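You operate a simulated robot arm through the tools that you are given. There is no shell and no other tool. Be economical: measure what you need, move in short steps, check, and stop when the job is done.

You are at the controls of a simulated two-armed robot. One attempt, no reset.

TASK
Take the cap off the jar labelled "clean" on the top of the packing bench and lay it down there.

It is judged by the outcome, as a careful person would: the job done as asked, and still so three seconds after it is handed in. It fails if anything else is knocked over, pushed out of place, dropped, spilled or broken. Lids that push on must go on centred and level and be pressed home; caps that screw on are set level and turned clockwise until they are tight.

THE ROBOT
Two 6-joint arms with two-finger grippers on one trunk, on a base that drives. Base frame: it is fixed to the floor where the robot stands at the start and does not move with it; the origin is under the middle of the robot, x ahead of it, y to its left, z up. Readings come in cm, rad, newtons and seconds.
The left shoulder is at the start at [3, 17.8, 98.8], the right one opposite. With the tool pointing down near the work surface each hand reaches from about 44 to 84 cm from the robot's upright axis, wherever it stands, measured 20 degrees to its own side. Payload 2.54 kg a hand.
The TCP of each hand is the grasp point between the finger pads, 3 cm short of the fingertips. In the tool frame z runs along the fingers and y along their closing line. The gripper opens to 11.6 cm. The gripper's body begins 9.5 cm behind the TCP.
Orientation is told as [roll, pitch, yaw] about the base's x, y, z axes, in that order, counted from this pose: with the fingers straight down and closing along the base's y, the tool's x points along the base's -x, its y along +y and its z along -z.

THE INTERFACE
- The arms move only by the tool nudge_tool. It takes "left_commands", "right_commands" or both (then of equal length, played together; a hand with none holds still); each is a list of rows, each a list of 7 numbers: the shift along the tool's x, y, z in units of 20 mm (1.0 is 20 mm), then the turn, a rotation vector about the tool's x, y, z in units of 8 degrees (1.0 is 8 degrees), then the gripper command, from -1 (fully open) to 1 (shut), values between in proportion. In form: [[tx, ty, tz, ax, ay, az, gripper], ...]. A call has 1 to 12 rows; each row shifts and turns the commanded pose from where the row before left it, along the tool's axes as they then stand. A call with a number of a shift or a turn outside -1 to 1 is refused whole. Each row takes 0.2 s and may step no farther than 5 cm and 0.15 rad from the row before; otherwise, or with a gripper value out of range, the whole call is refused. Where a pose cannot be reached the arm comes as near as it can. A force on the tool above 40 N (or 10 N above the force at the start of the call, whichever is more), or a blocked arm, ends the call early, and 0.2 s more pass. The fingers move at their own pace (about 15.3 cm/s each) and stop on an object; they squeeze with about 26 N. The grip force told is the motor's: it shows also when the fingers shut on nothing. Time passes only in rows, and 0.2 s behind the last, so rows that do not move let the fingers close. The reply holds the time, the measured pose of the TCP, the force on the tool along the base axes, the opening and the grip force, in the units named above and with some noise, with the torque about the TCP (base axes, N m) and any sound that the robot's microphone picked up.
- Cameras (640 x 400 px; columns grow to the right, rows downward): "scene" is now at [3.48, -1.97, 171.62]; the picture's right is [-0.34, -0.94, 0.00], its down [-0.73, 0.26, -0.64] and it looks along [0.60, -0.21, -0.77] (base axes); focal length 294 px, centre (320, 200). "left" rides on the left gripper at [6.9, 1.5, -12.2] in its tool frame; the picture's right is [-0.21, 0.98, 0.00], its down [-0.83, -0.18, -0.53] and it looks along [-0.52, -0.11, 0.85] (tool axes); focal length 251 px, centre (320, 200). "right" rides on the right gripper at [6.9, -1.5, -12.2] in its tool frame; the picture's right is [0.21, 0.98, 0.00], its down [-0.83, 0.18, -0.53] and it looks along [-0.52, 0.11, 0.85] (tool axes); focal length 251 px, centre (320, 200). There is no depth. A picture from a camera that has moved, and an enlarged one, comes with that camera's place and axes in the base frame and with its lens. The place of the scene camera against the robot may be out by one fixed shift of up to 1.8 cm in any direction.
- camera(camera): a new picture of that camera. The clock stands still meanwhile.
- lift_body(by): slides the trunk up (or, below 0, down) by that many cm; the arms and the scene camera ride with it, the base frame stays. It gives what a move gives, with no picture.
- drive_base(legs): drives the robot by 1 to 6 legs, each [ahead, left, turn to the left] in cm, cm and rad, along the robot's own axes; the way and the turn of a leg run together, so that a leg with both is an arc; at most 150 cm and 3.142 rad a leg. The arms and the cameras ride along, it lands a little off, and it stops where it bumps. It gives what a move gives.
- pan_tilt(pan, tilt): turns the head with the scene camera to pan (to the left, within 2.496 rad either way) and tilt (down, from -0.506 to 1.204), counted from straight ahead of the robot. It gives what a move gives.
- inspect(camera, box): a new picture of the part [left, top, right, bottom] of that camera's present view, enlarged. The clock stands still meanwhile.
- sign_off(): hands the job in; it is judged then, once.

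Go step by step. Nothing tells you exact positions but the pictures and the camera data: compare them with the known pose of the tool, close in by small moves and look again before you grip or let go. The budget is 120 turns and 108 pictures, counting those below and the enlarged ones. Unless the task says otherwise, let go and move clear before handing in, and close with one line.

The tools are called after "Emit:" as name(argument=value, ...) on one line, values as JSON. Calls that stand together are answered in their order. nudge_tool: Moves the arms, as the interface text tells. Its arguments: {"type":"object","properties":{"left_commands":{"type":"array","items":{"type":"array","items":{"type":"number"}}},"right_commands":{"type":"array","items":{"type":"array","items":{"type":"number"}}}},"required":[]} The other tools are called the same way: lift_body (by) slides the trunk up or down; drive_base (legs) drives the base; pan_tilt (pan, tilt) turns the head that bears the scene camera; camera (camera) takes a picture; inspect (camera, box) takes an enlarged picture of a part of a camera's view; sign_off () hands the job in.

At the start:

```text
time: 0.0
left_tcp_pos: [57.86, -5.02, 107.38]
left_ee_rot: [0.001, -0.001, 0.001]
left_force: [0.0, -0.7, -0.5]
left_moment: [0.01, 0.02, 0.02]
left_gripper_width: 11.61
left_finger_force: 0.0
right_tcp_pos: [32.39, -38.34, 115.39]
right_ee_rot: [0.001, 0.0, 0.001]
right_force: [-0.7, -0.2, -0.6]
right_moment: [-0.04, -0.03, -0.05]
right_gripper_width: 11.61
right_finger_force: 0.1
trunk travel left (down, up): [-20.0, 34.0]
robot x, y, heading: [-0.21, 0.15, -0.001]
head pan, tilt: [-0.342, 0.88]
```

scene: 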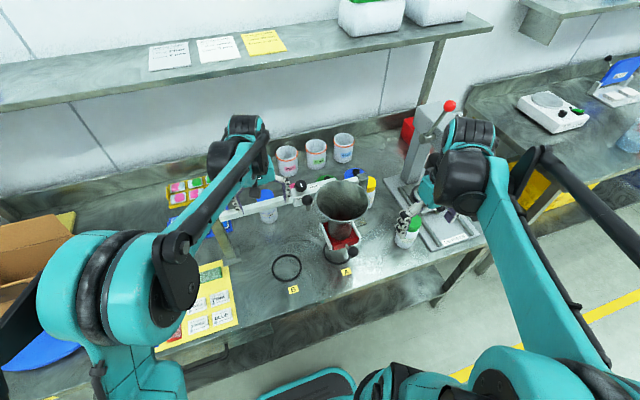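
right: 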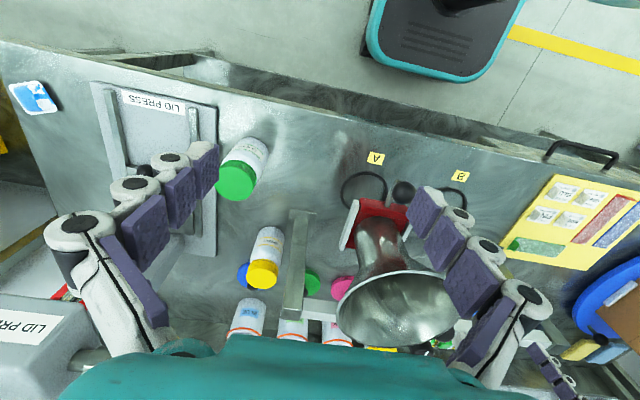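
left: 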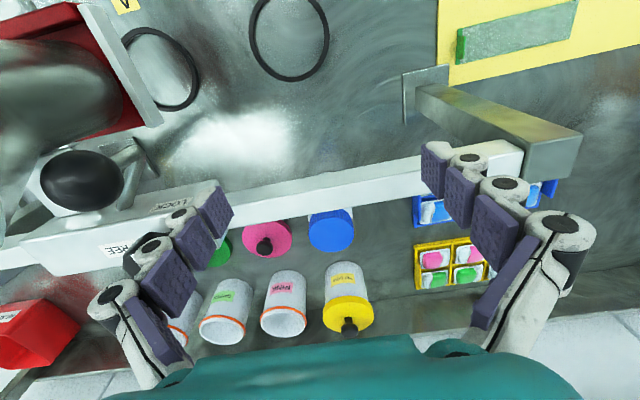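

I see a bench with several jars: one with a green cap, one with a yellow cap, one with a blue lid, plus open cups. I need to read the labels first.

Emit:
inspect(camera="right", box=[200, 120, 360, 220])

Emit:
inspect(camera="right", box=[220, 210, 380, 350])

Emit:
inspect(camera="left", box=[170, 190, 400, 350])

Emit:
inspect(camera="scene", box=[240, 110, 500, 290])

```text
4.00 times, centred on (280, 170) of right
camera zoom: at [25.57, -39.99, 127.72], right [-0.21, 0.98, 0.0], down [0.83, 0.18, 0.53], along [0.52, 0.11, -0.85], focal length 1006 px, centre (480, 320)
```

zoom: 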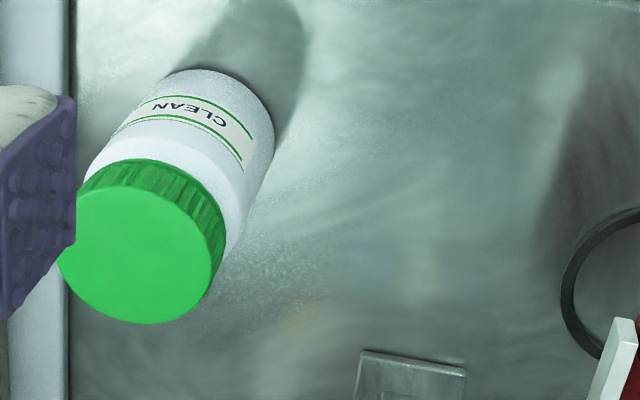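

```text
2.86 times, centred on (300, 280) of right
camera zoom: at [25.57, -39.99, 127.72], right [-0.21, 0.98, 0.0], down [0.83, 0.18, 0.53], along [0.52, 0.11, -0.85], focal length 718 px, centre (377, -29)
```

zoom: 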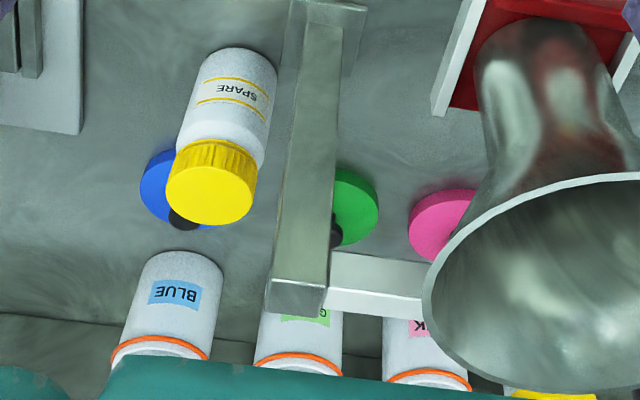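

```text
2.50 times, centred on (285, 270) of left
camera zoom: at [50.91, -3.65, 119.58], right [0.21, 0.98, 0.0], down [0.83, -0.18, 0.53], along [0.52, -0.11, -0.85], focal length 629 px, centre (408, 25)
```

zoom: 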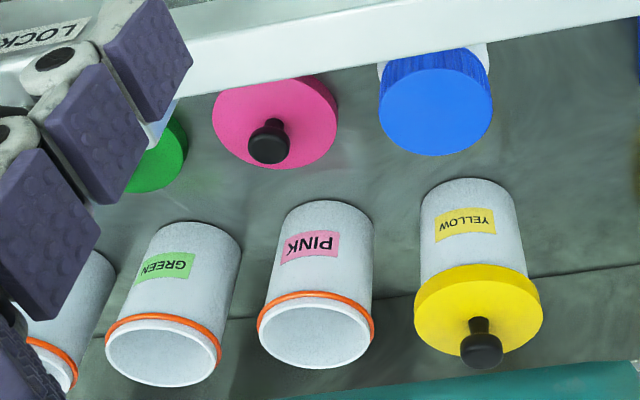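

```text
2.22 times, centred on (370, 200) of scene
camera zoom: at [3.48, -1.97, 171.62], right [-0.34, -0.94, 0.0], down [-0.73, 0.26, -0.64], along [0.6, -0.21, -0.77], focal length 652 px, centre (209, 200)
```

zoom: 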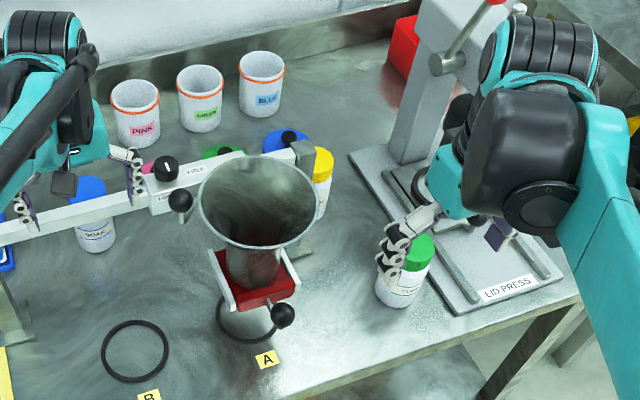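

The jar labelled CLEAN has a green ribbed screw cap and stands near (46, -49), cap top about z 93, left of the lid press. I'll hold the body with the left hand and unscrew with the right. First I pull the left hand back from the funnel, then move the base so the jar is in front of me.

Emit:
nudge_tool(left_commands=[[1, 0.5, -0.5, 0, 0, 0, -1], [1, 0.5, -0.5, 0, 0, 0, -1], [1, 0.5, -0.5, 0, 0, 0, -1], [1, 0.5, -0.5, 0, 0, 0, -1], [1, 0.5, -0.5, 0, 0, 0, -1], [1, 0.5, -0.5, 0, 0, 0, -1], [1, 0.5, -0.5, 0, 0, 0, -1], [0, 0, 0, 0, 0, 0, -1]])

```text
time: 1.8
left_tcp_pos: [43.87, 1.94, 114.43]
left_ee_rot: [0.0, 0.001, -0.001]
left_force: [0.4, 0.0, 0.3]
left_moment: [0.02, 0.07, -0.02]
left_gripper_width: 11.61
left_finger_force: 0.0
right_tcp_pos: [32.6, -38.32, 115.37]
right_ee_rot: [0.0, -0.001, 0.0]
right_force: [0.6, -0.2, -0.3]
right_moment: [-0.01, 0.05, 0.0]
right_gripper_width: 11.6
right_finger_force: 0.1
trunk travel left (down, up): [-20.0, 34.0]
robot x, y, heading: [0.32, -0.2, 0.005]
head pan, tilt: [-0.342, 0.88]
```

The left hand is retracted and clear of the funnel. Next I back up and drive to the right.

Emit:
drive_base(legs=[[-12, 0, 0], [0, -43, 0]])

Emit:
pan_tilt(pan=-0.1, tilt=0.9)

Emit:
camera(camera="scene")

Emit:
camera(camera="right")

Emit:
camera(camera="left")

```text
time: 5.3
left_tcp_pos: [31.79, -40.81, 114.34]
left_ee_rot: [0.0, 0.001, 0.005]
left_force: [0.1, 0.0, 0.1]
left_moment: [0.03, 0.0, 0.0]
left_gripper_width: 11.59
left_finger_force: 0.1
right_tcp_pos: [20.6, -81.22, 115.53]
right_ee_rot: [0.0, 0.0, 0.005]
right_force: [-0.2, -0.2, 0.3]
right_moment: [0.05, 0.0, -0.03]
right_gripper_width: 11.62
right_finger_force: 0.0
trunk travel left (down, up): [-20.0, 34.0]
robot x, y, heading: [-11.99, -43.18, 0.004]
head pan, tilt: [-0.342, 0.88]
```

```text
time: 6.0
left_tcp_pos: [31.82, -40.7, 114.36]
left_ee_rot: [0.0, 0.001, 0.005]
left_force: [-0.5, 0.2, -0.6]
left_moment: [-0.03, -0.02, 0.04]
left_gripper_width: 11.59
left_finger_force: 0.0
right_tcp_pos: [20.59, -81.14, 115.49]
right_ee_rot: [-0.002, -0.001, 0.007]
right_force: [-0.3, 0.1, -0.5]
right_moment: [-0.02, 0.01, 0.01]
right_gripper_width: 11.58
right_finger_force: 0.1
trunk travel left (down, up): [-20.0, 34.0]
robot x, y, heading: [-12.37, -42.98, 0.008]
head pan, tilt: [-0.099, 0.901]
```

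```text
100 pictures are left
camera scene: at [-8.27, -43.11, 171.45], right [-0.09, -1.0, 0.0], down [-0.78, 0.07, -0.62], along [0.62, -0.06, -0.78], focal length 294 px, centre (320, 200)
```

scene: 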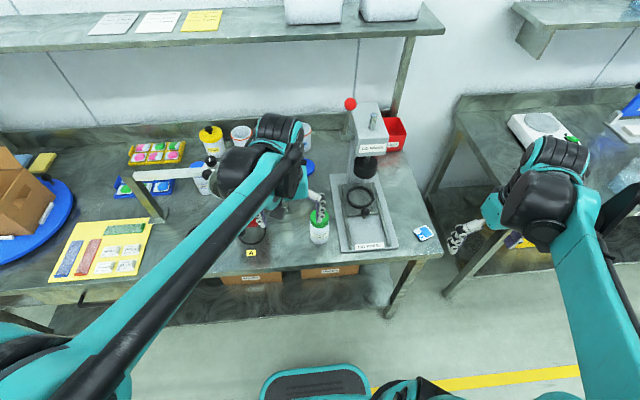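

```text
99 pictures are left
camera right: at [13.76, -82.83, 127.73], right [-0.22, 0.98, 0.0], down [0.82, 0.19, 0.53], along [0.52, 0.12, -0.85], focal length 251 px, centre (320, 200)
```

right: 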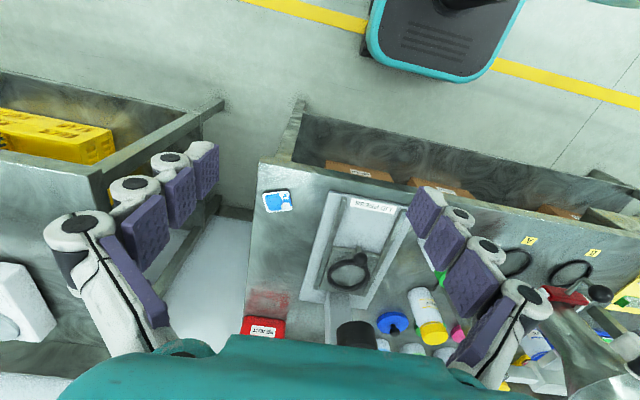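

```text
98 pictures are left
camera left: at [24.95, -39.4, 126.57], right [0.21, 0.98, 0.0], down [0.83, -0.18, 0.53], along [0.52, -0.11, -0.85], focal length 251 px, centre (320, 200)
```

left: 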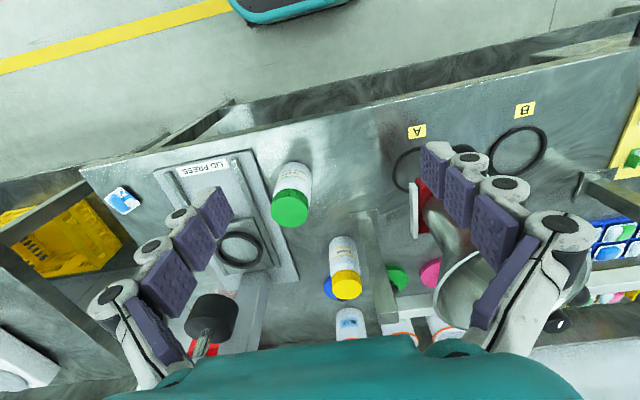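

The jar axis is near (46.2, -48.9), cap top about z 93, bench about z 80. I turn the left hand to heading -25° with the fingers pitched forward 55°, still high and clear of the jar.

Emit:
nudge_tool(left_commands=[[-0.6, 0, 0, 0, 0, 0.78, -1], [-0.6, 0, 0, 0, 0, 0.78, -1], [-0.6, 0, 0, 0, 0, 0.78, -1], [-0.6, 0, 0, 0, 0, 0.78, -1], [0, 0, 0, 0, -0.86, 0, -1], [0, 0, 0, 0, -0.86, 0, -1], [0, 0, 0, 0, -0.86, 0, -1], [0, 0, 0, 0, -0.86, 0, -1], [0, 0, 0, 0, -0.86, 0, -1], [0, 0, 0, 0, -0.86, 0, -1], [0, 0, 0, 0, -0.86, 0, -1], [0, 0, 0, 0, -0.86, 0, -1]])

Emit:
camera(camera="scene")

Emit:
camera(camera="left")

```text
time: 8.6
left_tcp_pos: [36.61, -41.43, 114.4]
left_ee_rot: [0.0, -0.963, -0.431]
left_force: [-0.3, 0.4, -0.4]
left_moment: [-0.04, 0.05, 0.01]
left_gripper_width: 11.6
left_finger_force: 0.1
right_tcp_pos: [20.8, -81.07, 115.44]
right_ee_rot: [0.0, -0.001, 0.006]
right_force: [0.8, -0.1, -0.1]
right_moment: [-0.02, 0.04, 0.0]
right_gripper_width: 11.6
right_finger_force: 0.1
trunk travel left (down, up): [-20.0, 34.0]
robot x, y, heading: [-12.34, -43.1, 0.008]
head pan, tilt: [-0.099, 0.901]
```

```text
97 pictures are left
camera scene: at [-8.29, -43.12, 171.45], right [-0.09, -1.0, 0.0], down [-0.78, 0.07, -0.62], along [0.62, -0.06, -0.78], focal length 294 px, centre (320, 200)
```

scene: 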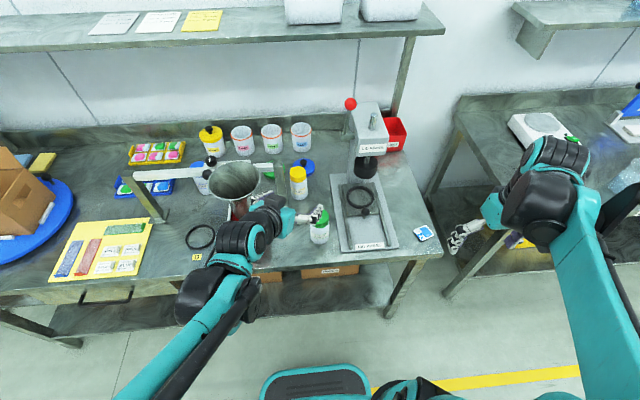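

```text
96 pictures are left
camera left: at [24.55, -34.44, 115.71], right [0.52, 0.84, 0.18], down [-0.05, -0.18, 0.98], along [0.85, -0.52, -0.05], focal length 251 px, centre (320, 200)
```

left: 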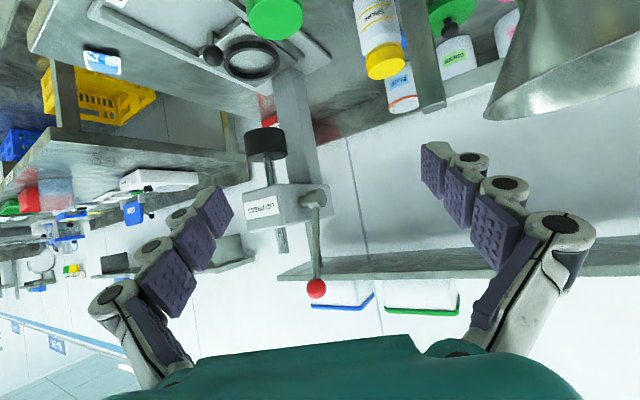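

The left hand took the pitched pose. Now I bring it straight down to a standoff about 13 cm short of the jar.

Emit:
nudge_tool(left_commands=[[0.91, -0.143, 0.705, 0, 0, 0, -1], [0.91, -0.143, 0.705, 0, 0, 0, -1], [0.91, -0.143, 0.705, 0, 0, 0, -1], [0.91, -0.143, 0.705, 0, 0, 0, -1], [0.91, -0.143, 0.705, 0, 0, 0, -1], [0.91, -0.143, 0.705, 0, 0, 0, -1], [0.91, -0.143, 0.705, 0, 0, 0, -1], [0.91, -0.143, 0.705, 0, 0, 0, -1], [0.91, -0.143, 0.705, 0, 0, 0, -1], [0.91, -0.143, 0.705, 0, 0, 0, -1], [0, 0, 0, 0, 0, 0, -1]])

Emit:
camera(camera="left")

Emit:
inspect(camera="scene", box=[230, 150, 390, 250])

```text
time: 11.0
left_tcp_pos: [40.31, -46.32, 100.86]
left_ee_rot: [0.0, -0.959, -0.429]
left_force: [-0.3, 0.1, 0.6]
left_moment: [-0.01, -0.01, 0.04]
left_gripper_width: 11.64
left_finger_force: 0.0
left hand out of reach, approached as far as the arm can: row 6, 7, 8, 9, 10
right_tcp_pos: [20.63, -81.09, 115.44]
right_ee_rot: [0.002, 0.0, 0.005]
right_force: [-0.7, 0.2, 0.2]
right_moment: [-0.01, -0.02, 0.01]
right_gripper_width: 11.61
right_finger_force: 0.0
trunk travel left (down, up): [-20.0, 34.0]
robot x, y, heading: [-11.88, -43.16, 0.004]
head pan, tilt: [-0.099, 0.901]
```

```text
95 pictures are left
camera left: at [28.19, -39.19, 102.12], right [0.52, 0.84, 0.18], down [-0.04, -0.18, 0.98], along [0.85, -0.52, -0.06], focal length 251 px, centre (320, 200)
```

left: 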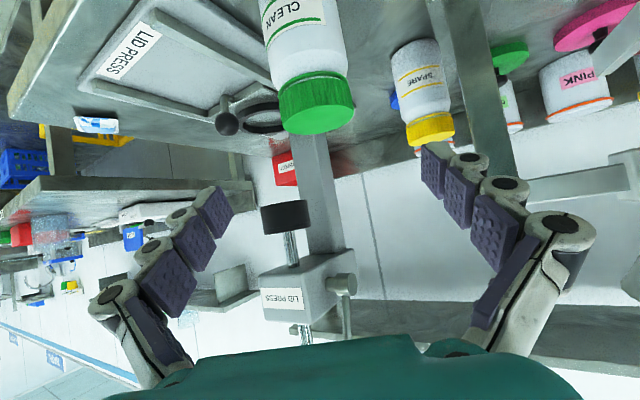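

```text
4.00 times, centred on (310, 200) of scene
camera zoom: at [-8.32, -43.11, 171.46], right [-0.09, -1.0, 0.0], down [-0.78, 0.07, -0.62], along [0.62, -0.06, -0.78], focal length 1174 px, centre (360, 200)
```

zoom: 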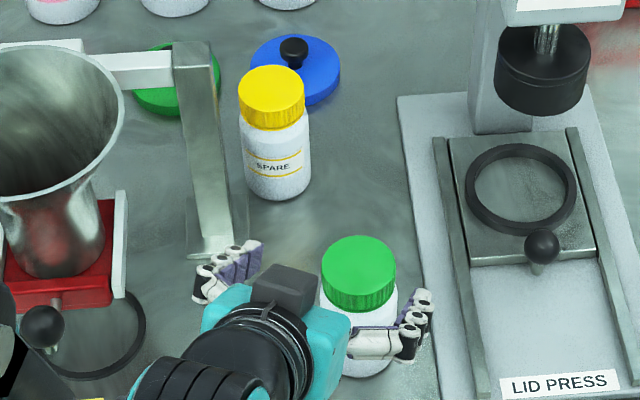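

The left arm is too folded to come down here. I back the base up 10 cm and lower the trunk 12 cm so the arm can reach forward more level.

Emit:
drive_base(legs=[[-10, 0, 0]])

Emit:
lift_body(by=-12)

Emit:
camera(camera="scene")

Emit:
camera(camera="left")

```text
time: 12.2
left_tcp_pos: [30.52, -46.4, 100.94]
left_ee_rot: [0.001, -0.96, -0.431]
left_force: [-0.6, -0.4, 0.9]
left_moment: [0.01, -0.04, 0.0]
left_gripper_width: 11.57
left_finger_force: 0.1
right_tcp_pos: [10.73, -81.15, 115.37]
right_ee_rot: [0.001, -0.003, 0.006]
right_force: [-1.1, 0.2, -0.6]
right_moment: [0.02, -0.04, 0.02]
right_gripper_width: 11.59
right_finger_force: 0.1
trunk travel left (down, up): [-20.0, 34.0]
robot x, y, heading: [-21.84, -43.12, -0.001]
head pan, tilt: [-0.099, 0.901]
```

```text
time: 13.7
left_tcp_pos: [30.5, -46.32, 88.84]
left_ee_rot: [0.001, -0.96, -0.431]
left_force: [0.0, 0.0, -0.8]
left_moment: [-0.01, -0.02, -0.05]
left_gripper_width: 11.6
left_finger_force: 0.0
right_tcp_pos: [10.92, -81.22, 103.45]
right_ee_rot: [0.001, 0.0, 0.004]
right_force: [-0.2, 0.0, -0.5]
right_moment: [0.0, 0.0, -0.04]
right_gripper_width: 11.6
right_finger_force: 0.0
trunk travel left (down, up): [-8.0, 46.0]
robot x, y, heading: [-22.01, -42.78, 0.009]
head pan, tilt: [-0.099, 0.901]
```

```text
93 pictures are left
camera scene: at [-18.05, -43.19, 159.47], right [-0.09, -1.0, 0.0], down [-0.78, 0.07, -0.62], along [0.62, -0.06, -0.78], focal length 294 px, centre (320, 200)
```

scene: 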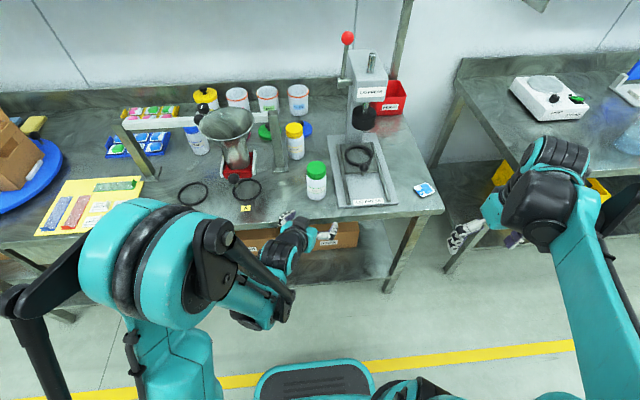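

```text
92 pictures are left
camera left: at [18.44, -39.29, 90.14], right [0.52, 0.84, 0.18], down [-0.04, -0.18, 0.98], along [0.85, -0.52, -0.06], focal length 251 px, centre (320, 200)
```

left: 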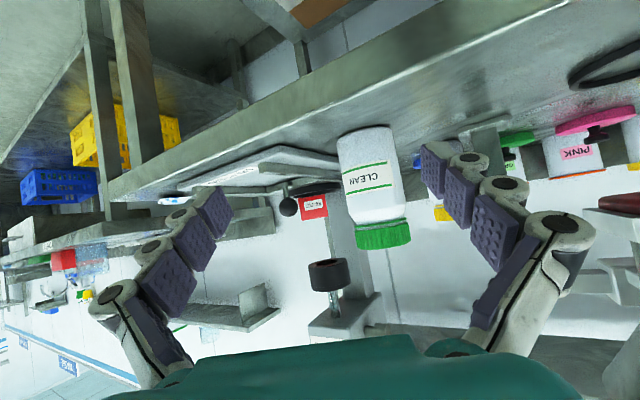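

From this picture the bench is about z 82, the jar body about 7 cm across, and the cap spans about z 92–94.5. I move to a standoff on the jar's line, 11 cm short.

Emit:
nudge_tool(left_commands=[[-0.66, 0.41, 0.33, 0, 0, 0, -1], [-0.66, 0.41, 0.33, 0, 0, 0, -1], [-0.66, 0.41, 0.33, 0, 0, 0, -1], [-0.66, 0.41, 0.33, 0, 0, 0, -1], [-0.66, 0.41, 0.33, 0, 0, 0, -1], [0, 0, 0, 0, 0, 0, -1]])

Emit:
camera(camera="left")

Emit:
inspect(camera="scene", box=[230, 130, 390, 250])

```text
time: 15.1
left_tcp_pos: [38.25, -45.31, 92.39]
left_ee_rot: [0.001, -0.958, -0.43]
left_force: [-0.2, 0.2, -0.4]
left_moment: [-0.03, -0.03, 0.0]
left_gripper_width: 11.59
left_finger_force: 0.0
right_tcp_pos: [10.8, -81.26, 103.42]
right_ee_rot: [0.0, 0.002, 0.005]
right_force: [1.2, 0.1, 0.2]
right_moment: [-0.01, 0.03, -0.01]
right_gripper_width: 11.62
right_finger_force: 0.1
trunk travel left (down, up): [-8.0, 46.0]
robot x, y, heading: [-21.69, -43.0, 0.004]
head pan, tilt: [-0.099, 0.901]
```

```text
91 pictures are left
camera left: at [26.14, -38.24, 93.73], right [0.52, 0.84, 0.18], down [-0.04, -0.18, 0.98], along [0.85, -0.52, -0.06], focal length 251 px, centre (320, 200)
```

left: 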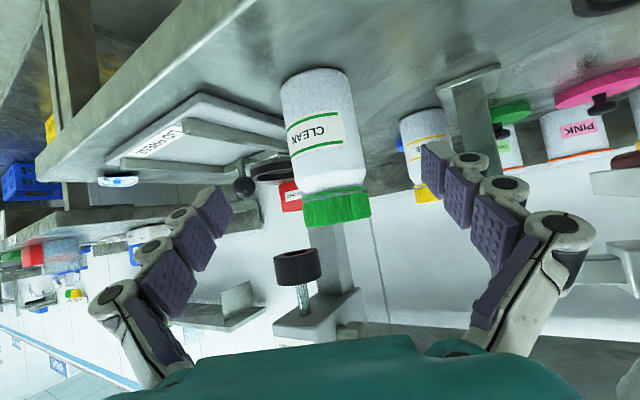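

```text
3.33 times, centred on (310, 190) of scene
camera zoom: at [-18.04, -43.19, 159.45], right [-0.09, -1.0, 0.0], down [-0.78, 0.07, -0.62], along [0.62, -0.06, -0.78], focal length 979 px, centre (353, 233)
```

zoom: 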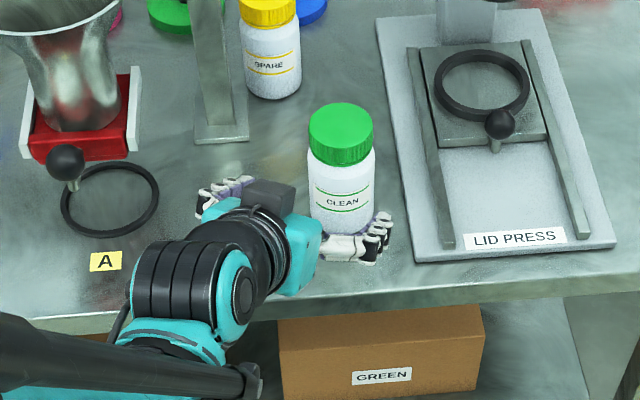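

The hand is lined up with the jar, whose axis I now take as (45.6, -48.6). I advance along the fingers so that they straddle the body.

Emit:
nudge_tool(left_commands=[[0.04, 0, 0.8, 0, 0, 0, -1], [0.04, 0, 0.8, 0, 0, 0, -1], [0.04, 0, 0.8, 0, 0, 0, -1], [0.04, 0, 0.8, 0, 0, 0, -1], [0.04, 0, 0.8, 0, 0, 0, -1], [0, 0, 0, 0, 0, 0, -1]])

Emit:
camera(camera="left")

Emit:
inspect(camera="scene", box=[230, 130, 390, 250])

```text
time: 16.5
left_tcp_pos: [43.8, -48.11, 87.32]
left_ee_rot: [-0.001, -0.959, -0.43]
left_force: [0.6, -0.5, 0.7]
left_moment: [0.0, 0.0, -0.02]
left_gripper_width: 11.58
left_finger_force: 0.1
right_tcp_pos: [10.88, -81.29, 103.51]
right_ee_rot: [0.001, 0.002, 0.003]
right_force: [0.4, -0.2, 0.6]
right_moment: [0.03, 0.0, -0.03]
right_gripper_width: 11.6
right_finger_force: 0.1
trunk travel left (down, up): [-8.0, 46.0]
robot x, y, heading: [-21.89, -43.26, 0.006]
head pan, tilt: [-0.099, 0.901]
```

```text
89 pictures are left
camera left: at [31.76, -41.09, 88.61], right [0.52, 0.84, 0.18], down [-0.04, -0.18, 0.98], along [0.85, -0.52, -0.06], focal length 251 px, centre (320, 200)
```

left: 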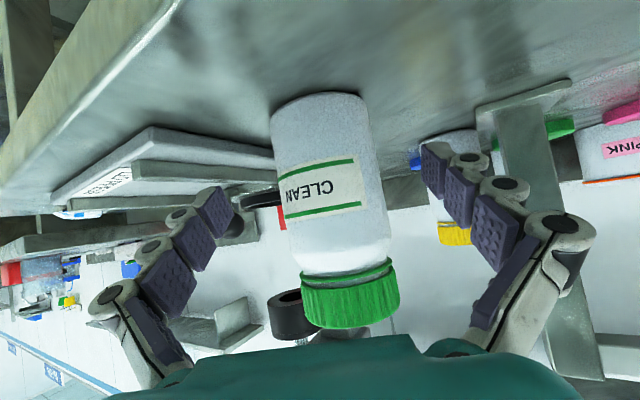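

```text
3.33 times, centred on (310, 190) of scene
camera zoom: at [-18.06, -43.19, 159.46], right [-0.09, -1.0, 0.0], down [-0.78, 0.07, -0.62], along [0.62, -0.06, -0.78], focal length 979 px, centre (353, 233)
```

zoom: 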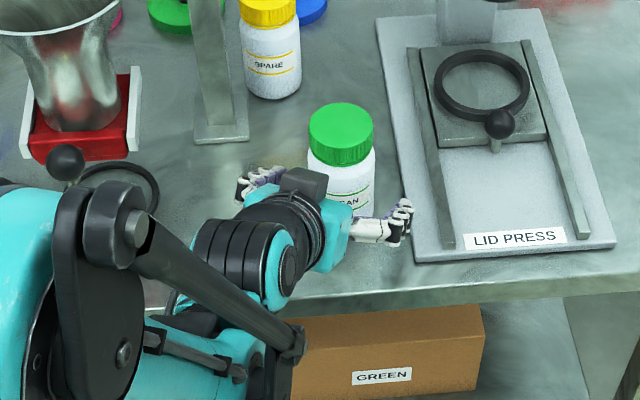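

The jar sits between the fingers, perhaps half a centimetre off-centre. I enlarge the view to measure it before closing.

Emit:
inspect(camera="left", box=[180, 80, 500, 280])

```text
2.00 times, centred on (340, 180) of left
camera zoom: at [31.76, -41.09, 88.61], right [0.52, 0.84, 0.18], down [-0.04, -0.18, 0.98], along [0.85, -0.52, -0.06], focal length 503 px, centre (280, 240)
```

zoom: 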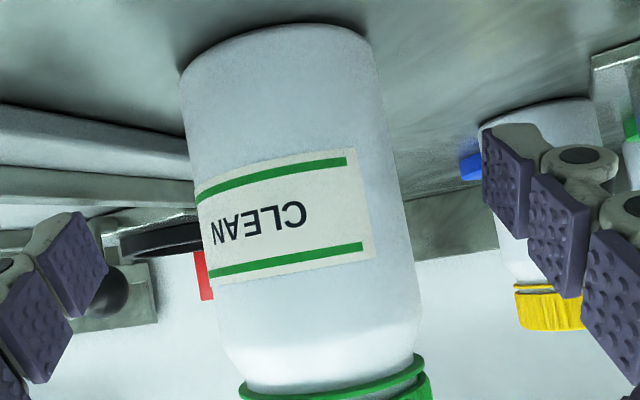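

The jar body is about 6.2 cm across and 0.35 cm toward the hand's +y. I centre, advance 2.2 cm and close gently in steps.

Emit:
nudge_tool(left_commands=[[-0.03, 0.09, 0.55, 0, 0, 0, -1], [-0.03, 0.09, 0.55, 0, 0, 0, -1], [0, 0, 0, 0, 0, 0, -0.6], [0, 0, 0, 0, 0, 0, -0.3], [0, 0, 0, 0, 0, 0, -0.2], [0, 0, 0, 0, 0, 0, -0.15], [0, 0, 0, 0, 0, 0, -0.1]])

Emit:
camera(camera="left")

```text
time: 18.1
left_tcp_pos: [45.68, -48.6, 86.22]
left_ee_rot: [0.0, -0.959, -0.43]
left_force: [-0.1, -0.1, -0.7]
left_moment: [0.01, 0.02, -0.02]
left_gripper_width: 6.37
left_finger_force: 0.0
right_tcp_pos: [10.91, -81.23, 103.44]
right_ee_rot: [-0.002, 0.0, 0.005]
right_force: [-0.2, 0.8, -0.8]
right_moment: [0.0, -0.02, 0.01]
right_gripper_width: 11.59
right_finger_force: 0.0
trunk travel left (down, up): [-8.0, 46.0]
robot x, y, heading: [-22.0, -43.12, 0.001]
head pan, tilt: [-0.099, 0.901]
```

```text
86 pictures are left
camera left: at [33.6, -41.46, 87.5], right [0.52, 0.84, 0.18], down [-0.04, -0.18, 0.98], along [0.85, -0.52, -0.06], focal length 251 px, centre (320, 200)
```

left: 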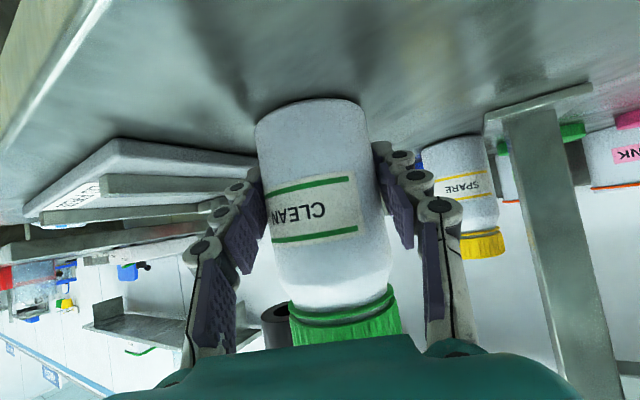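

The pads are right beside the body and well centred. I close onto the jar.

Emit:
nudge_tool(left_commands=[[0, 0, 0, 0, 0, 0, -0.06], [0, 0, 0, 0, 0, 0, -0.03], [0, 0, 0, 0, 0, 0, 0.0], [0, 0, 0, 0, 0, 0, 0.05], [0, 0, 0, 0, 0, 0, 0.1]])

```text
time: 19.3
left_tcp_pos: [45.61, -48.49, 86.04]
left_ee_rot: [0.0, -0.959, -0.431]
left_force: [-0.6, 0.3, 1.1]
left_moment: [0.0, 0.03, 0.01]
left_gripper_width: 5.84
left_finger_force: 26.6
right_tcp_pos: [10.92, -81.22, 103.47]
right_ee_rot: [-0.001, 0.0, 0.005]
right_force: [0.8, 0.0, 1.4]
right_moment: [-0.01, 0.01, 0.01]
right_gripper_width: 11.6
right_finger_force: 0.0
trunk travel left (down, up): [-8.0, 46.0]
robot x, y, heading: [-21.56, -42.9, 0.003]
head pan, tilt: [-0.099, 0.901]
```

The jar is held firmly at 26 N with a body width of 5.84 cm. Now I bring the right hand up and diagonally toward the jar.

Emit:
nudge_tool(right_commands=[[-0.9, 0.9, -0.4, 0, 0, 0, -1], [-0.9, 0.9, -0.4, 0, 0, 0, -1], [-0.9, 0.9, -0.4, 0, 0, 0, -1], [-0.9, 0.9, -0.4, 0, 0, 0, -1], [-0.9, 0.9, -0.4, 0, 0, 0, -1], [-0.9, 0.9, -0.4, 0, 0, 0, -1], [-0.9, 0.9, -0.4, 0, 0, 0, -1], [-0.9, 0.9, -0.4, 0, 0, 0, -1], [-0.9, 0.9, -0.4, 0, 0, 0, -1], [-0.9, 0.9, -0.4, 0, 0, 0, -1], [-0.9, 0.9, -0.4, 0, 0, 0, -1], [0, 0, 0, 0, 0, 0, -0.4]])

Emit:
camera(camera="right")

Emit:
camera(camera="scene")

```text
time: 21.9
left_tcp_pos: [45.6, -48.55, 86.12]
left_ee_rot: [0.0, -0.958, -0.43]
left_force: [-0.8, -0.5, 1.5]
left_moment: [-0.04, 0.05, 0.0]
left_gripper_width: 5.82
left_finger_force: 26.0
right_tcp_pos: [30.64, -61.49, 112.41]
right_ee_rot: [0.0, 0.0, 0.005]
right_force: [0.0, -0.5, 0.2]
right_moment: [0.02, -0.02, 0.0]
right_gripper_width: 8.11
right_finger_force: 0.0
trunk travel left (down, up): [-8.0, 46.0]
robot x, y, heading: [-21.99, -43.18, 0.006]
head pan, tilt: [-0.099, 0.901]
```

```text
85 pictures are left
camera right: at [23.75, -63.16, 124.71], right [-0.22, 0.98, 0.0], down [0.82, 0.19, 0.53], along [0.52, 0.12, -0.85], focal length 251 px, centre (320, 200)
```

right: 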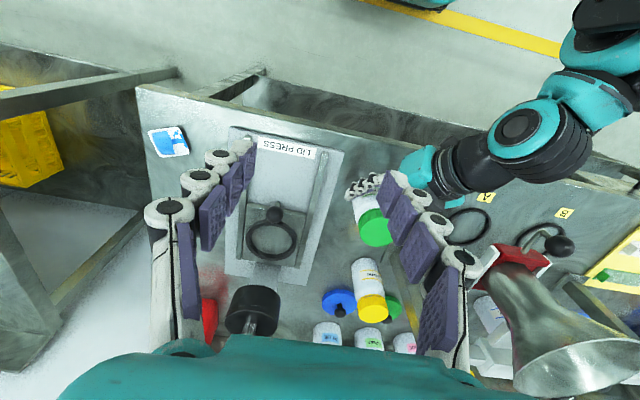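

```text
84 pictures are left
camera scene: at [-18.05, -43.2, 159.45], right [-0.09, -1.0, 0.0], down [-0.78, 0.07, -0.62], along [0.62, -0.06, -0.78], focal length 294 px, centre (320, 200)
```

scene: 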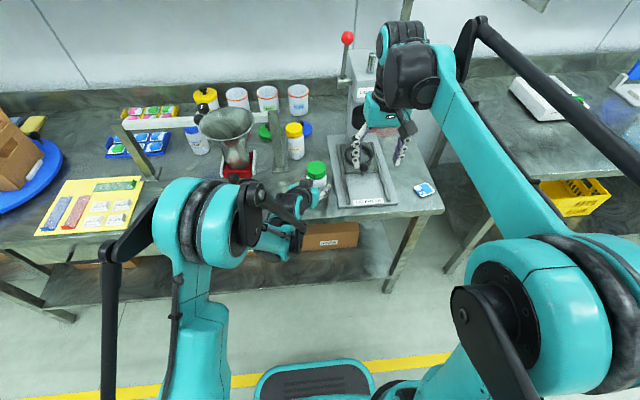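

The cap is visible ahead of the right hand. I move above it and stay high.

Emit:
nudge_tool(right_commands=[[-0.94, 0.81, 0, 0, 0, 0, -0.4], [-0.94, 0.81, 0, 0, 0, 0, -0.4], [-0.94, 0.81, 0, 0, 0, 0, -0.4], [-0.94, 0.81, 0, 0, 0, 0, -0.4], [-0.94, 0.81, 0, 0, 0, 0, -0.4], [-0.94, 0.81, 0, 0, 0, 0, -0.4], [-0.94, 0.81, 0, 0, 0, 0, -0.4], [-0.94, 0.81, 0, 0, 0, 0, -0.4], [0, 0, 0, 0, 0, 0, -0.4]])

Emit:
camera(camera="right")

Emit:
camera(camera="scene")

```text
time: 23.9
left_tcp_pos: [45.63, -48.42, 86.28]
left_ee_rot: [0.0, -0.959, -0.432]
left_force: [-1.7, -2.1, 2.3]
left_moment: [-0.05, -0.01, 0.0]
left_gripper_width: 5.81
left_finger_force: 25.5
right_tcp_pos: [45.48, -48.45, 112.22]
right_ee_rot: [0.001, -0.001, 0.006]
right_force: [-0.9, 0.2, -0.1]
right_moment: [0.0, 0.0, -0.01]
right_gripper_width: 8.11
right_finger_force: 0.1
trunk travel left (down, up): [-8.0, 46.0]
robot x, y, heading: [-22.07, -43.22, -0.0]
head pan, tilt: [-0.099, 0.901]
```

```text
83 pictures are left
camera right: at [38.52, -50.0, 124.66], right [-0.22, 0.98, 0.0], down [0.82, 0.19, 0.53], along [0.52, 0.12, -0.85], focal length 251 px, centre (320, 200)
```

right: 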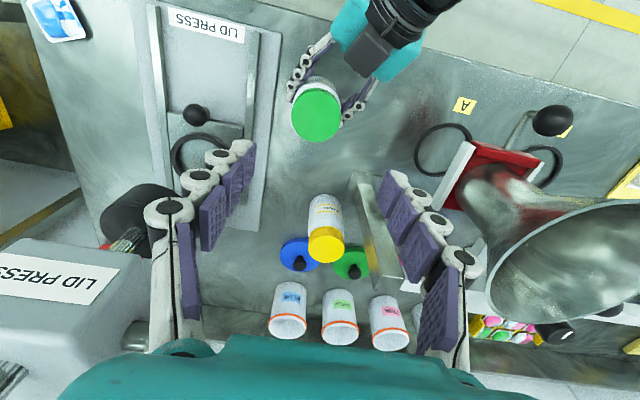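

```text
82 pictures are left
camera scene: at [-18.05, -43.19, 159.45], right [-0.09, -1.0, 0.0], down [-0.78, 0.07, -0.62], along [0.62, -0.06, -0.78], focal length 294 px, centre (320, 200)
```

scene: 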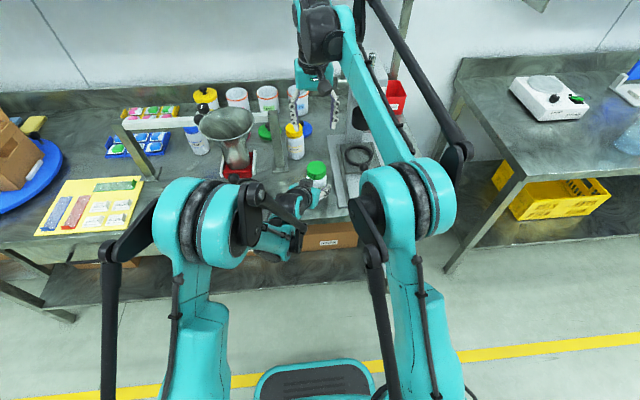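

The right hand is above the cap, whose centre I take as (45.5, -48.7). I pre-rotate clockwise by about 60° for a long unscrewing stroke, checking clearances.

Emit:
nudge_tool(right_commands=[[0, 0, 0, 0, 0, 0.94, -0.4], [0, 0, 0, 0, 0, 0.94, -0.4], [0, 0, 0, 0, 0, 0.94, -0.4], [0, 0, 0, 0, 0, 0.94, -0.4], [0, 0, 0, 0, 0, 0.94, -0.4], [0, 0, 0, 0, 0, 0.94, -0.4], [0, 0, 0, 0, 0, 0.94, -0.4], [0, 0, 0, 0, 0, 0.94, -0.4], [0, 0, 0, 0, 0, 0, -0.4]])

Emit:
camera(camera="right")

Emit:
camera(camera="scene")

```text
time: 25.9
left_tcp_pos: [45.57, -48.59, 86.09]
left_ee_rot: [-0.001, -0.959, -0.43]
left_force: [-1.2, -1.0, 0.9]
left_moment: [-0.02, 0.01, 0.01]
left_gripper_width: 5.8
left_finger_force: 26.1
right_tcp_pos: [45.5, -48.31, 112.25]
right_ee_rot: [0.0, 0.0, -1.046]
right_force: [-0.3, -0.1, -0.1]
right_moment: [0.01, -0.03, -0.03]
right_gripper_width: 8.11
right_finger_force: 0.0
trunk travel left (down, up): [-8.0, 46.0]
robot x, y, heading: [-21.89, -43.0, 0.006]
head pan, tilt: [-0.099, 0.901]
```

```text
81 pictures are left
camera right: at [40.74, -43.28, 124.47], right [0.74, 0.67, 0.0], down [0.57, -0.62, 0.53], along [0.36, -0.39, -0.85], focal length 251 px, centre (320, 200)
```

right: 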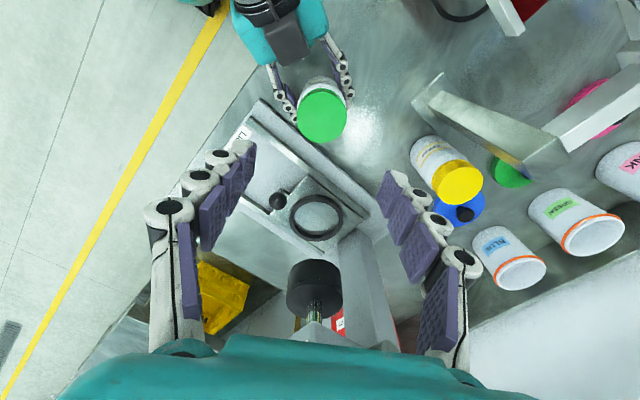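

```text
80 pictures are left
camera scene: at [-18.04, -43.19, 159.45], right [-0.09, -1.0, 0.0], down [-0.78, 0.07, -0.62], along [0.62, -0.06, -0.78], focal length 294 px, centre (320, 200)
```

scene: 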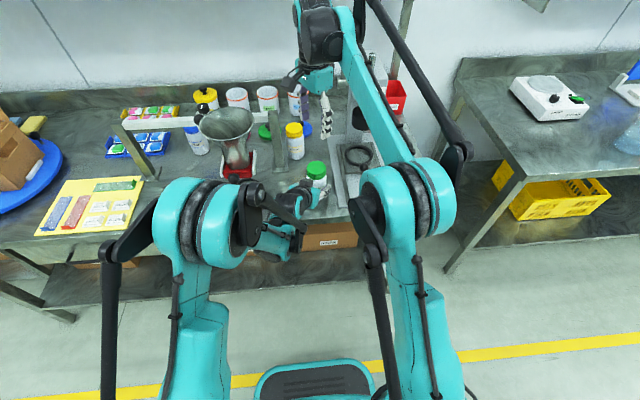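

Clearances are good. I descend so the tips stop just above the cap, then check centring.

Emit:
nudge_tool(right_commands=[[-0.15, 0, 1, 0, 0, 0, -0.4], [0, 0, 1, 0, 0, 0, -0.4], [0, 0, 1, 0, 0, 0, -0.4], [0, 0, 1, 0, 0, 0, -0.4], [0, 0, 1, 0, 0, 0, -0.4], [0, 0, 1, 0, 0, 0, -0.4], [0, 0, 0.7, 0, 0, 0, -0.4], [0, 0, 0, 0, 0, 0, -0.4]])

Emit:
camera(camera="right")

Emit:
camera(camera="left")

Emit:
inspect(camera="scene", box=[230, 110, 390, 230])

```text
time: 27.7
left_tcp_pos: [45.65, -48.45, 86.14]
left_ee_rot: [0.001, -0.96, -0.431]
left_force: [0.5, 0.6, 1.3]
left_moment: [0.0, -0.02, -0.02]
left_gripper_width: 5.82
left_finger_force: 25.6
right_tcp_pos: [45.58, -48.42, 98.74]
right_ee_rot: [0.001, -0.002, -1.046]
right_force: [-0.2, 0.0, -0.6]
right_moment: [-0.05, -0.02, 0.0]
right_gripper_width: 8.12
right_finger_force: 0.0
trunk travel left (down, up): [-8.0, 46.0]
robot x, y, heading: [-21.88, -43.18, 0.01]
head pan, tilt: [-0.099, 0.901]
```

```text
79 pictures are left
camera right: at [40.88, -43.36, 111.08], right [0.74, 0.68, 0.0], down [0.57, -0.62, 0.53], along [0.36, -0.39, -0.85], focal length 251 px, centre (320, 200)
```

right: 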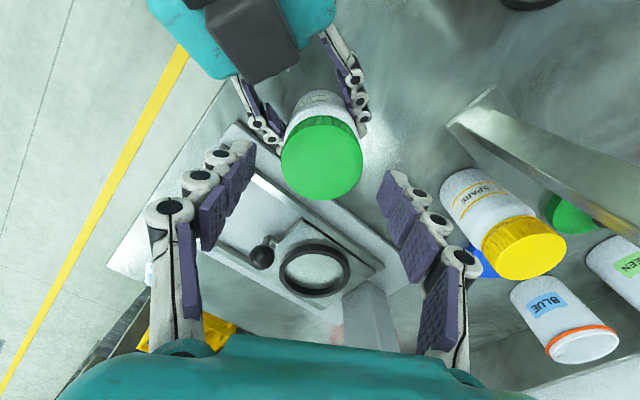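

```text
78 pictures are left
camera left: at [33.6, -41.45, 87.51], right [0.52, 0.84, 0.18], down [-0.04, -0.18, 0.98], along [0.85, -0.52, -0.06], focal length 251 px, centre (320, 200)
```

left: 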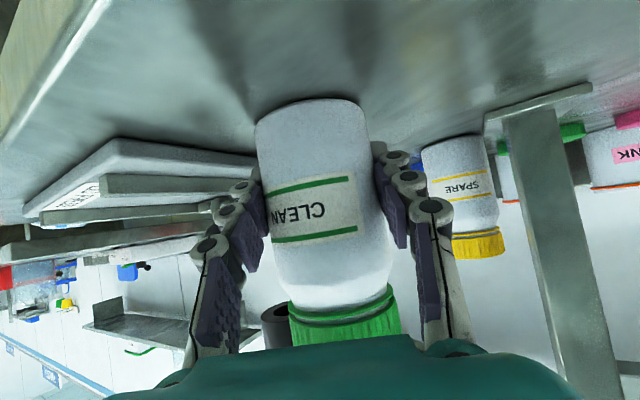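

```text
3.33 times, centred on (310, 170) of scene
camera zoom: at [-18.03, -43.18, 159.46], right [-0.09, -1.0, 0.0], down [-0.78, 0.07, -0.62], along [0.62, -0.06, -0.78], focal length 979 px, centre (353, 300)
```

zoom: 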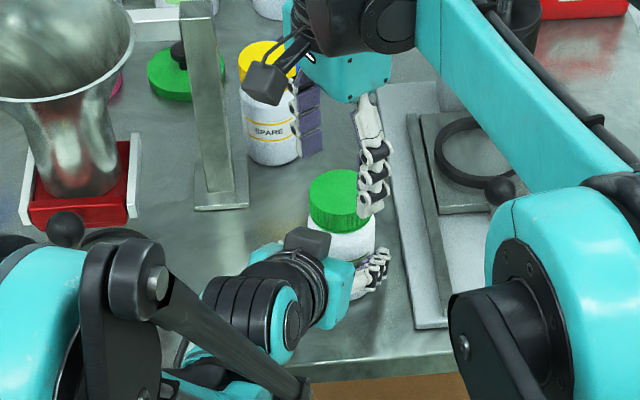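

The cap is centred under the hand at about (45.6, -48.3) and is 5.6 cm across. I descend 4 cm so the pads straddle it.

Emit:
nudge_tool(right_commands=[[0, 0, 0.7, 0, 0, 0, -0.4], [0, 0, 0.7, 0, 0, 0, -0.4], [0, 0, 0.65, 0, 0, 0, -0.4], [0, 0, 0, 0, 0, 0, -0.4]])

Emit:
camera(camera="right")

Emit:
inspect(camera="scene", box=[270, 130, 370, 210])

```text
time: 28.7
left_tcp_pos: [45.58, -48.53, 86.17]
left_ee_rot: [0.001, -0.958, -0.432]
left_force: [0.0, -0.7, 1.0]
left_moment: [-0.04, 0.0, 0.02]
left_gripper_width: 5.83
left_finger_force: 26.2
right_tcp_pos: [45.71, -48.62, 94.66]
right_ee_rot: [0.0, 0.0, -1.044]
right_force: [0.4, 0.5, -0.6]
right_moment: [-0.01, 0.0, 0.01]
right_gripper_width: 8.13
right_finger_force: 0.1
trunk travel left (down, up): [-8.0, 46.0]
robot x, y, heading: [-21.97, -43.15, 0.006]
head pan, tilt: [-0.099, 0.901]
```

```text
76 pictures are left
camera right: at [40.97, -43.43, 106.95], right [0.74, 0.68, 0.0], down [0.57, -0.62, 0.53], along [0.36, -0.39, -0.85], focal length 251 px, centre (320, 200)
```

right: 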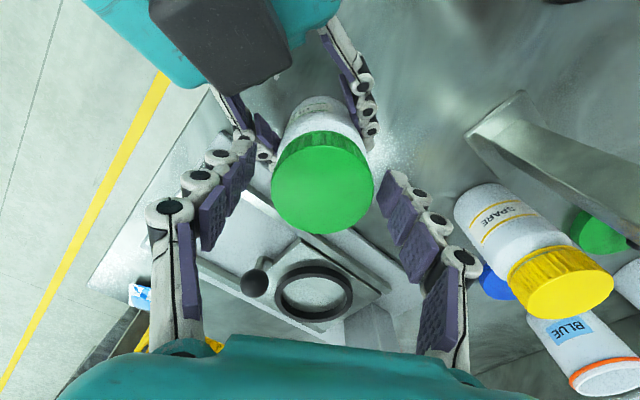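

```text
5.00 times, centred on (320, 170) of scene
camera zoom: at [-18.03, -43.19, 159.45], right [-0.09, -1.0, 0.0], down [-0.78, 0.07, -0.62], along [0.62, -0.06, -0.78], focal length 1468 px, centre (320, 350)
```

zoom: 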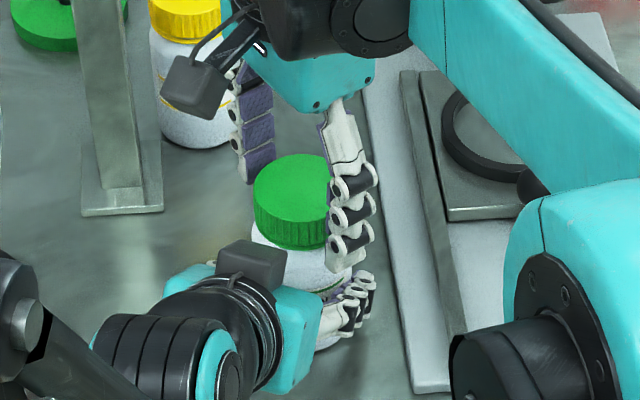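

The cap is between the pads, offset about 0.3 cm along tool x. I correct that and close gently.

Emit:
nudge_tool(right_commands=[[0.15, 0, 0, 0, 0, 0, -0.4], [0, 0, 0, 0, 0, 0, -0.2], [0, 0, 0, 0, 0, 0, -0.1], [0, 0, 0, 0, 0, 0, -0.04], [0, 0, 0, 0, 0, 0, 0.0], [0, 0, 0, 0, 0, 0, 0.04], [0, 0, 0, 0, 0, 0, 0.08], [0, 0, 0, 0, 0, 0, 0.15], [0, 0, 0, 0, 0, 0, 0.2]])

Emit:
camera(camera="right")

```text
time: 30.7
left_tcp_pos: [45.66, -48.61, 86.19]
left_ee_rot: [-0.001, -0.958, -0.431]
left_force: [-8.8, -5.3, -0.5]
left_moment: [0.1, -0.36, -0.06]
left_gripper_width: 5.83
left_finger_force: 25.2
right_tcp_pos: [45.58, -48.26, 94.69]
right_ee_rot: [0.002, 0.0, -1.046]
right_force: [10.9, 6.4, 6.0]
right_moment: [0.33, -0.54, 0.07]
right_gripper_width: 5.65
right_finger_force: 25.6
trunk travel left (down, up): [-8.0, 46.0]
robot x, y, heading: [-21.95, -42.78, 0.003]
head pan, tilt: [-0.099, 0.901]
```

```text
74 pictures are left
camera right: at [40.82, -43.14, 107.06], right [0.74, 0.68, 0.0], down [0.57, -0.62, 0.53], along [0.36, -0.39, -0.85], focal length 251 px, centre (320, 200)
```

right: 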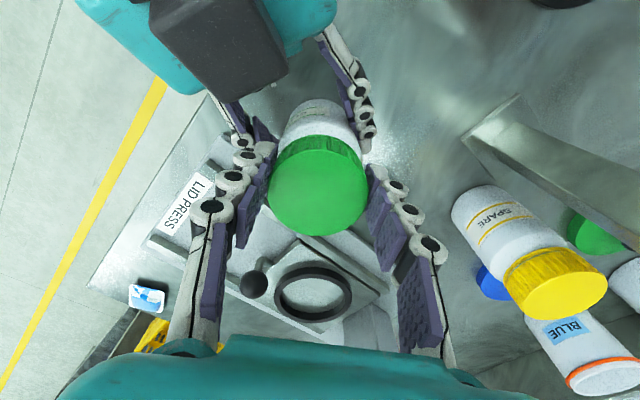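

The cap is gripped (5.65 cm, 25 N) but there's a 12 N side load along the closing line. I relieve it by moving a millimetre or so that way.

Emit:
nudge_tool(right_commands=[[0, 0.06, 0, 0, 0, 0, 0.2], [0, 0, 0, 0, 0, 0, 0.2]])

```text
time: 31.3
left_tcp_pos: [45.6, -48.55, 86.22]
left_ee_rot: [0.001, -0.957, -0.43]
left_force: [-7.0, -7.7, -4.9]
left_moment: [0.13, 0.07, -0.07]
left_gripper_width: 5.83
left_finger_force: 26.0
right_tcp_pos: [45.58, -48.24, 94.76]
right_ee_rot: [0.0, 0.001, -1.047]
right_force: [4.9, 7.4, 11.0]
right_moment: [0.28, -0.34, 0.04]
right_gripper_width: 5.65
right_finger_force: 26.0
trunk travel left (down, up): [-8.0, 46.0]
robot x, y, heading: [-21.99, -43.03, 0.005]
head pan, tilt: [-0.099, 0.901]
```

The load is lower. Now I start turning counter-clockwise and watch the torque.

Emit:
nudge_tool(right_commands=[[0, 0, 0, 0, 0, -0.6, 1], [0, 0, 0, 0, 0, -0.6, 1], [0, 0, 0, 0, 0, -0.6, 1]], left_commands=[[0, 0, 0, 0, 0, 0, 1], [0, 0, 0, 0, 0, 0, 1], [0, 0, 0, 0, 0, 0, 1]])

Emit:
camera(camera="left")

```text
time: 32.1
left_tcp_pos: [45.67, -48.48, 86.18]
left_ee_rot: [0.001, -0.959, -0.43]
left_force: [2.3, -5.6, -13.7]
left_moment: [-0.05, 0.2, 0.15]
left_gripper_width: 5.83
left_finger_force: 25.6
right_tcp_pos: [45.55, -48.28, 94.75]
right_ee_rot: [0.0, 0.001, -0.793]
right_force: [-0.8, 4.2, 23.1]
right_moment: [-0.04, -0.04, -0.13]
right_gripper_width: 5.66
right_finger_force: 26.2
trunk travel left (down, up): [-8.0, 46.0]
robot x, y, heading: [-21.28, -43.03, 0.009]
head pan, tilt: [-0.099, 0.901]
```

```text
73 pictures are left
camera left: at [33.58, -41.44, 87.52], right [0.52, 0.84, 0.18], down [-0.04, -0.18, 0.98], along [0.85, -0.52, -0.06], focal length 251 px, centre (320, 200)
```

left: 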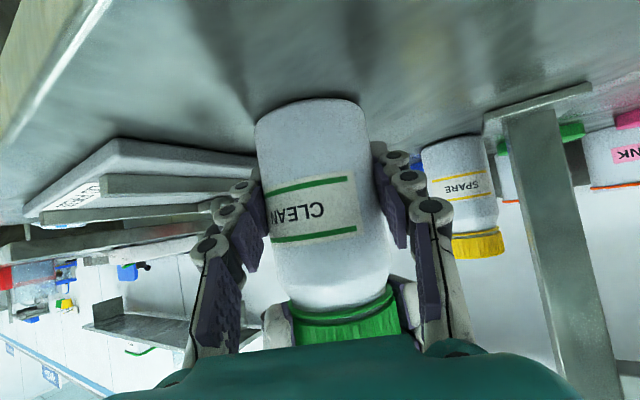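

The thread is working: the jar label hasn't turned and the cap pushes upward at 23 N. I continue turning while letting the hand rise slightly.

Emit:
nudge_tool(right_commands=[[0, 0, -0.06, 0, 0, 0, 1], [0, 0, -0.02, 0, 0, -0.6, 1], [0, 0, -0.02, 0, 0, -0.6, 1], [0, 0, -0.02, 0, 0, -0.6, 1]])

```text
time: 33.1
left_tcp_pos: [45.73, -48.39, 86.23]
left_ee_rot: [0.003, -0.96, -0.429]
left_force: [8.8, 2.6, 5.0]
left_moment: [-0.07, 0.39, -0.01]
left_gripper_width: 5.84
left_finger_force: 26.5
right_tcp_pos: [45.56, -48.33, 94.82]
right_ee_rot: [-0.001, -0.002, -0.543]
right_force: [-9.3, -2.8, -5.8]
right_moment: [-0.26, 0.43, -0.02]
right_gripper_width: 5.62
right_finger_force: 25.7
trunk travel left (down, up): [-8.0, 46.0]
robot x, y, heading: [-21.69, -42.92, 0.003]
head pan, tilt: [-0.099, 0.901]
```

Forces are now balanced around zero, so I continue the stroke with a small rise.

Emit:
nudge_tool(right_commands=[[0, 0, -0.01, 0, 0, -0.7, 1], [0, 0, -0.01, 0, 0, -0.7, 1], [0, 0, -0.01, 0, 0, -0.7, 1], [0, 0, -0.01, 0, 0, -0.7, 1], [0, 0, -0.01, 0, 0, -0.7, 1], [0, 0, -0.01, 0, 0, -0.7, 1]])

Emit:
camera(camera="left")

Emit:
camera(camera="right")

```text
time: 34.5
left_tcp_pos: [45.76, -48.48, 86.16]
left_ee_rot: [0.0, -0.959, -0.428]
left_force: [15.2, 16.9, 6.2]
left_moment: [-0.75, 0.33, 0.11]
left_gripper_width: 5.88
left_finger_force: 25.9
right_tcp_pos: [45.78, -48.35, 94.99]
right_ee_rot: [-0.002, 0.0, 0.044]
right_force: [-12.5, -17.1, -4.1]
right_moment: [-0.64, 0.63, -0.1]
right_gripper_width: 5.63
right_finger_force: 26.0
trunk travel left (down, up): [-8.0, 46.0]
robot x, y, heading: [-22.08, -42.9, 0.011]
head pan, tilt: [-0.099, 0.901]
```

```text
72 pictures are left
camera left: at [33.61, -41.39, 87.51], right [0.52, 0.84, 0.18], down [-0.04, -0.18, 0.98], along [0.85, -0.52, -0.06], focal length 251 px, centre (320, 200)
```

left: 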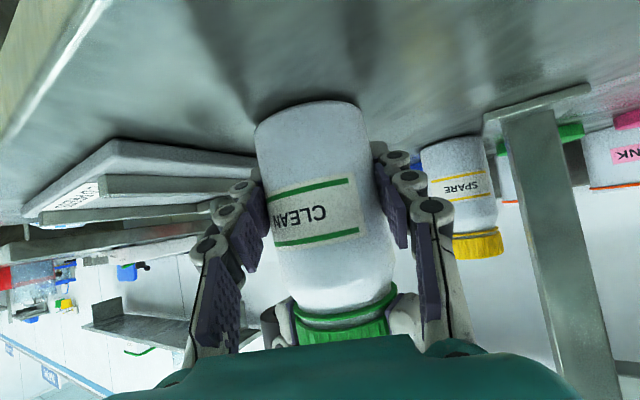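

```text
71 pictures are left
camera right: at [38.94, -50.29, 107.33], right [-0.26, 0.97, 0.0], down [0.82, 0.22, 0.53], along [0.52, 0.14, -0.85], focal length 251 px, centre (320, 200)
```

right: 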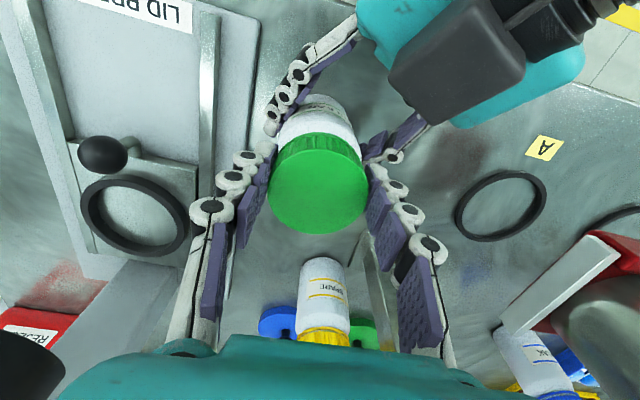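

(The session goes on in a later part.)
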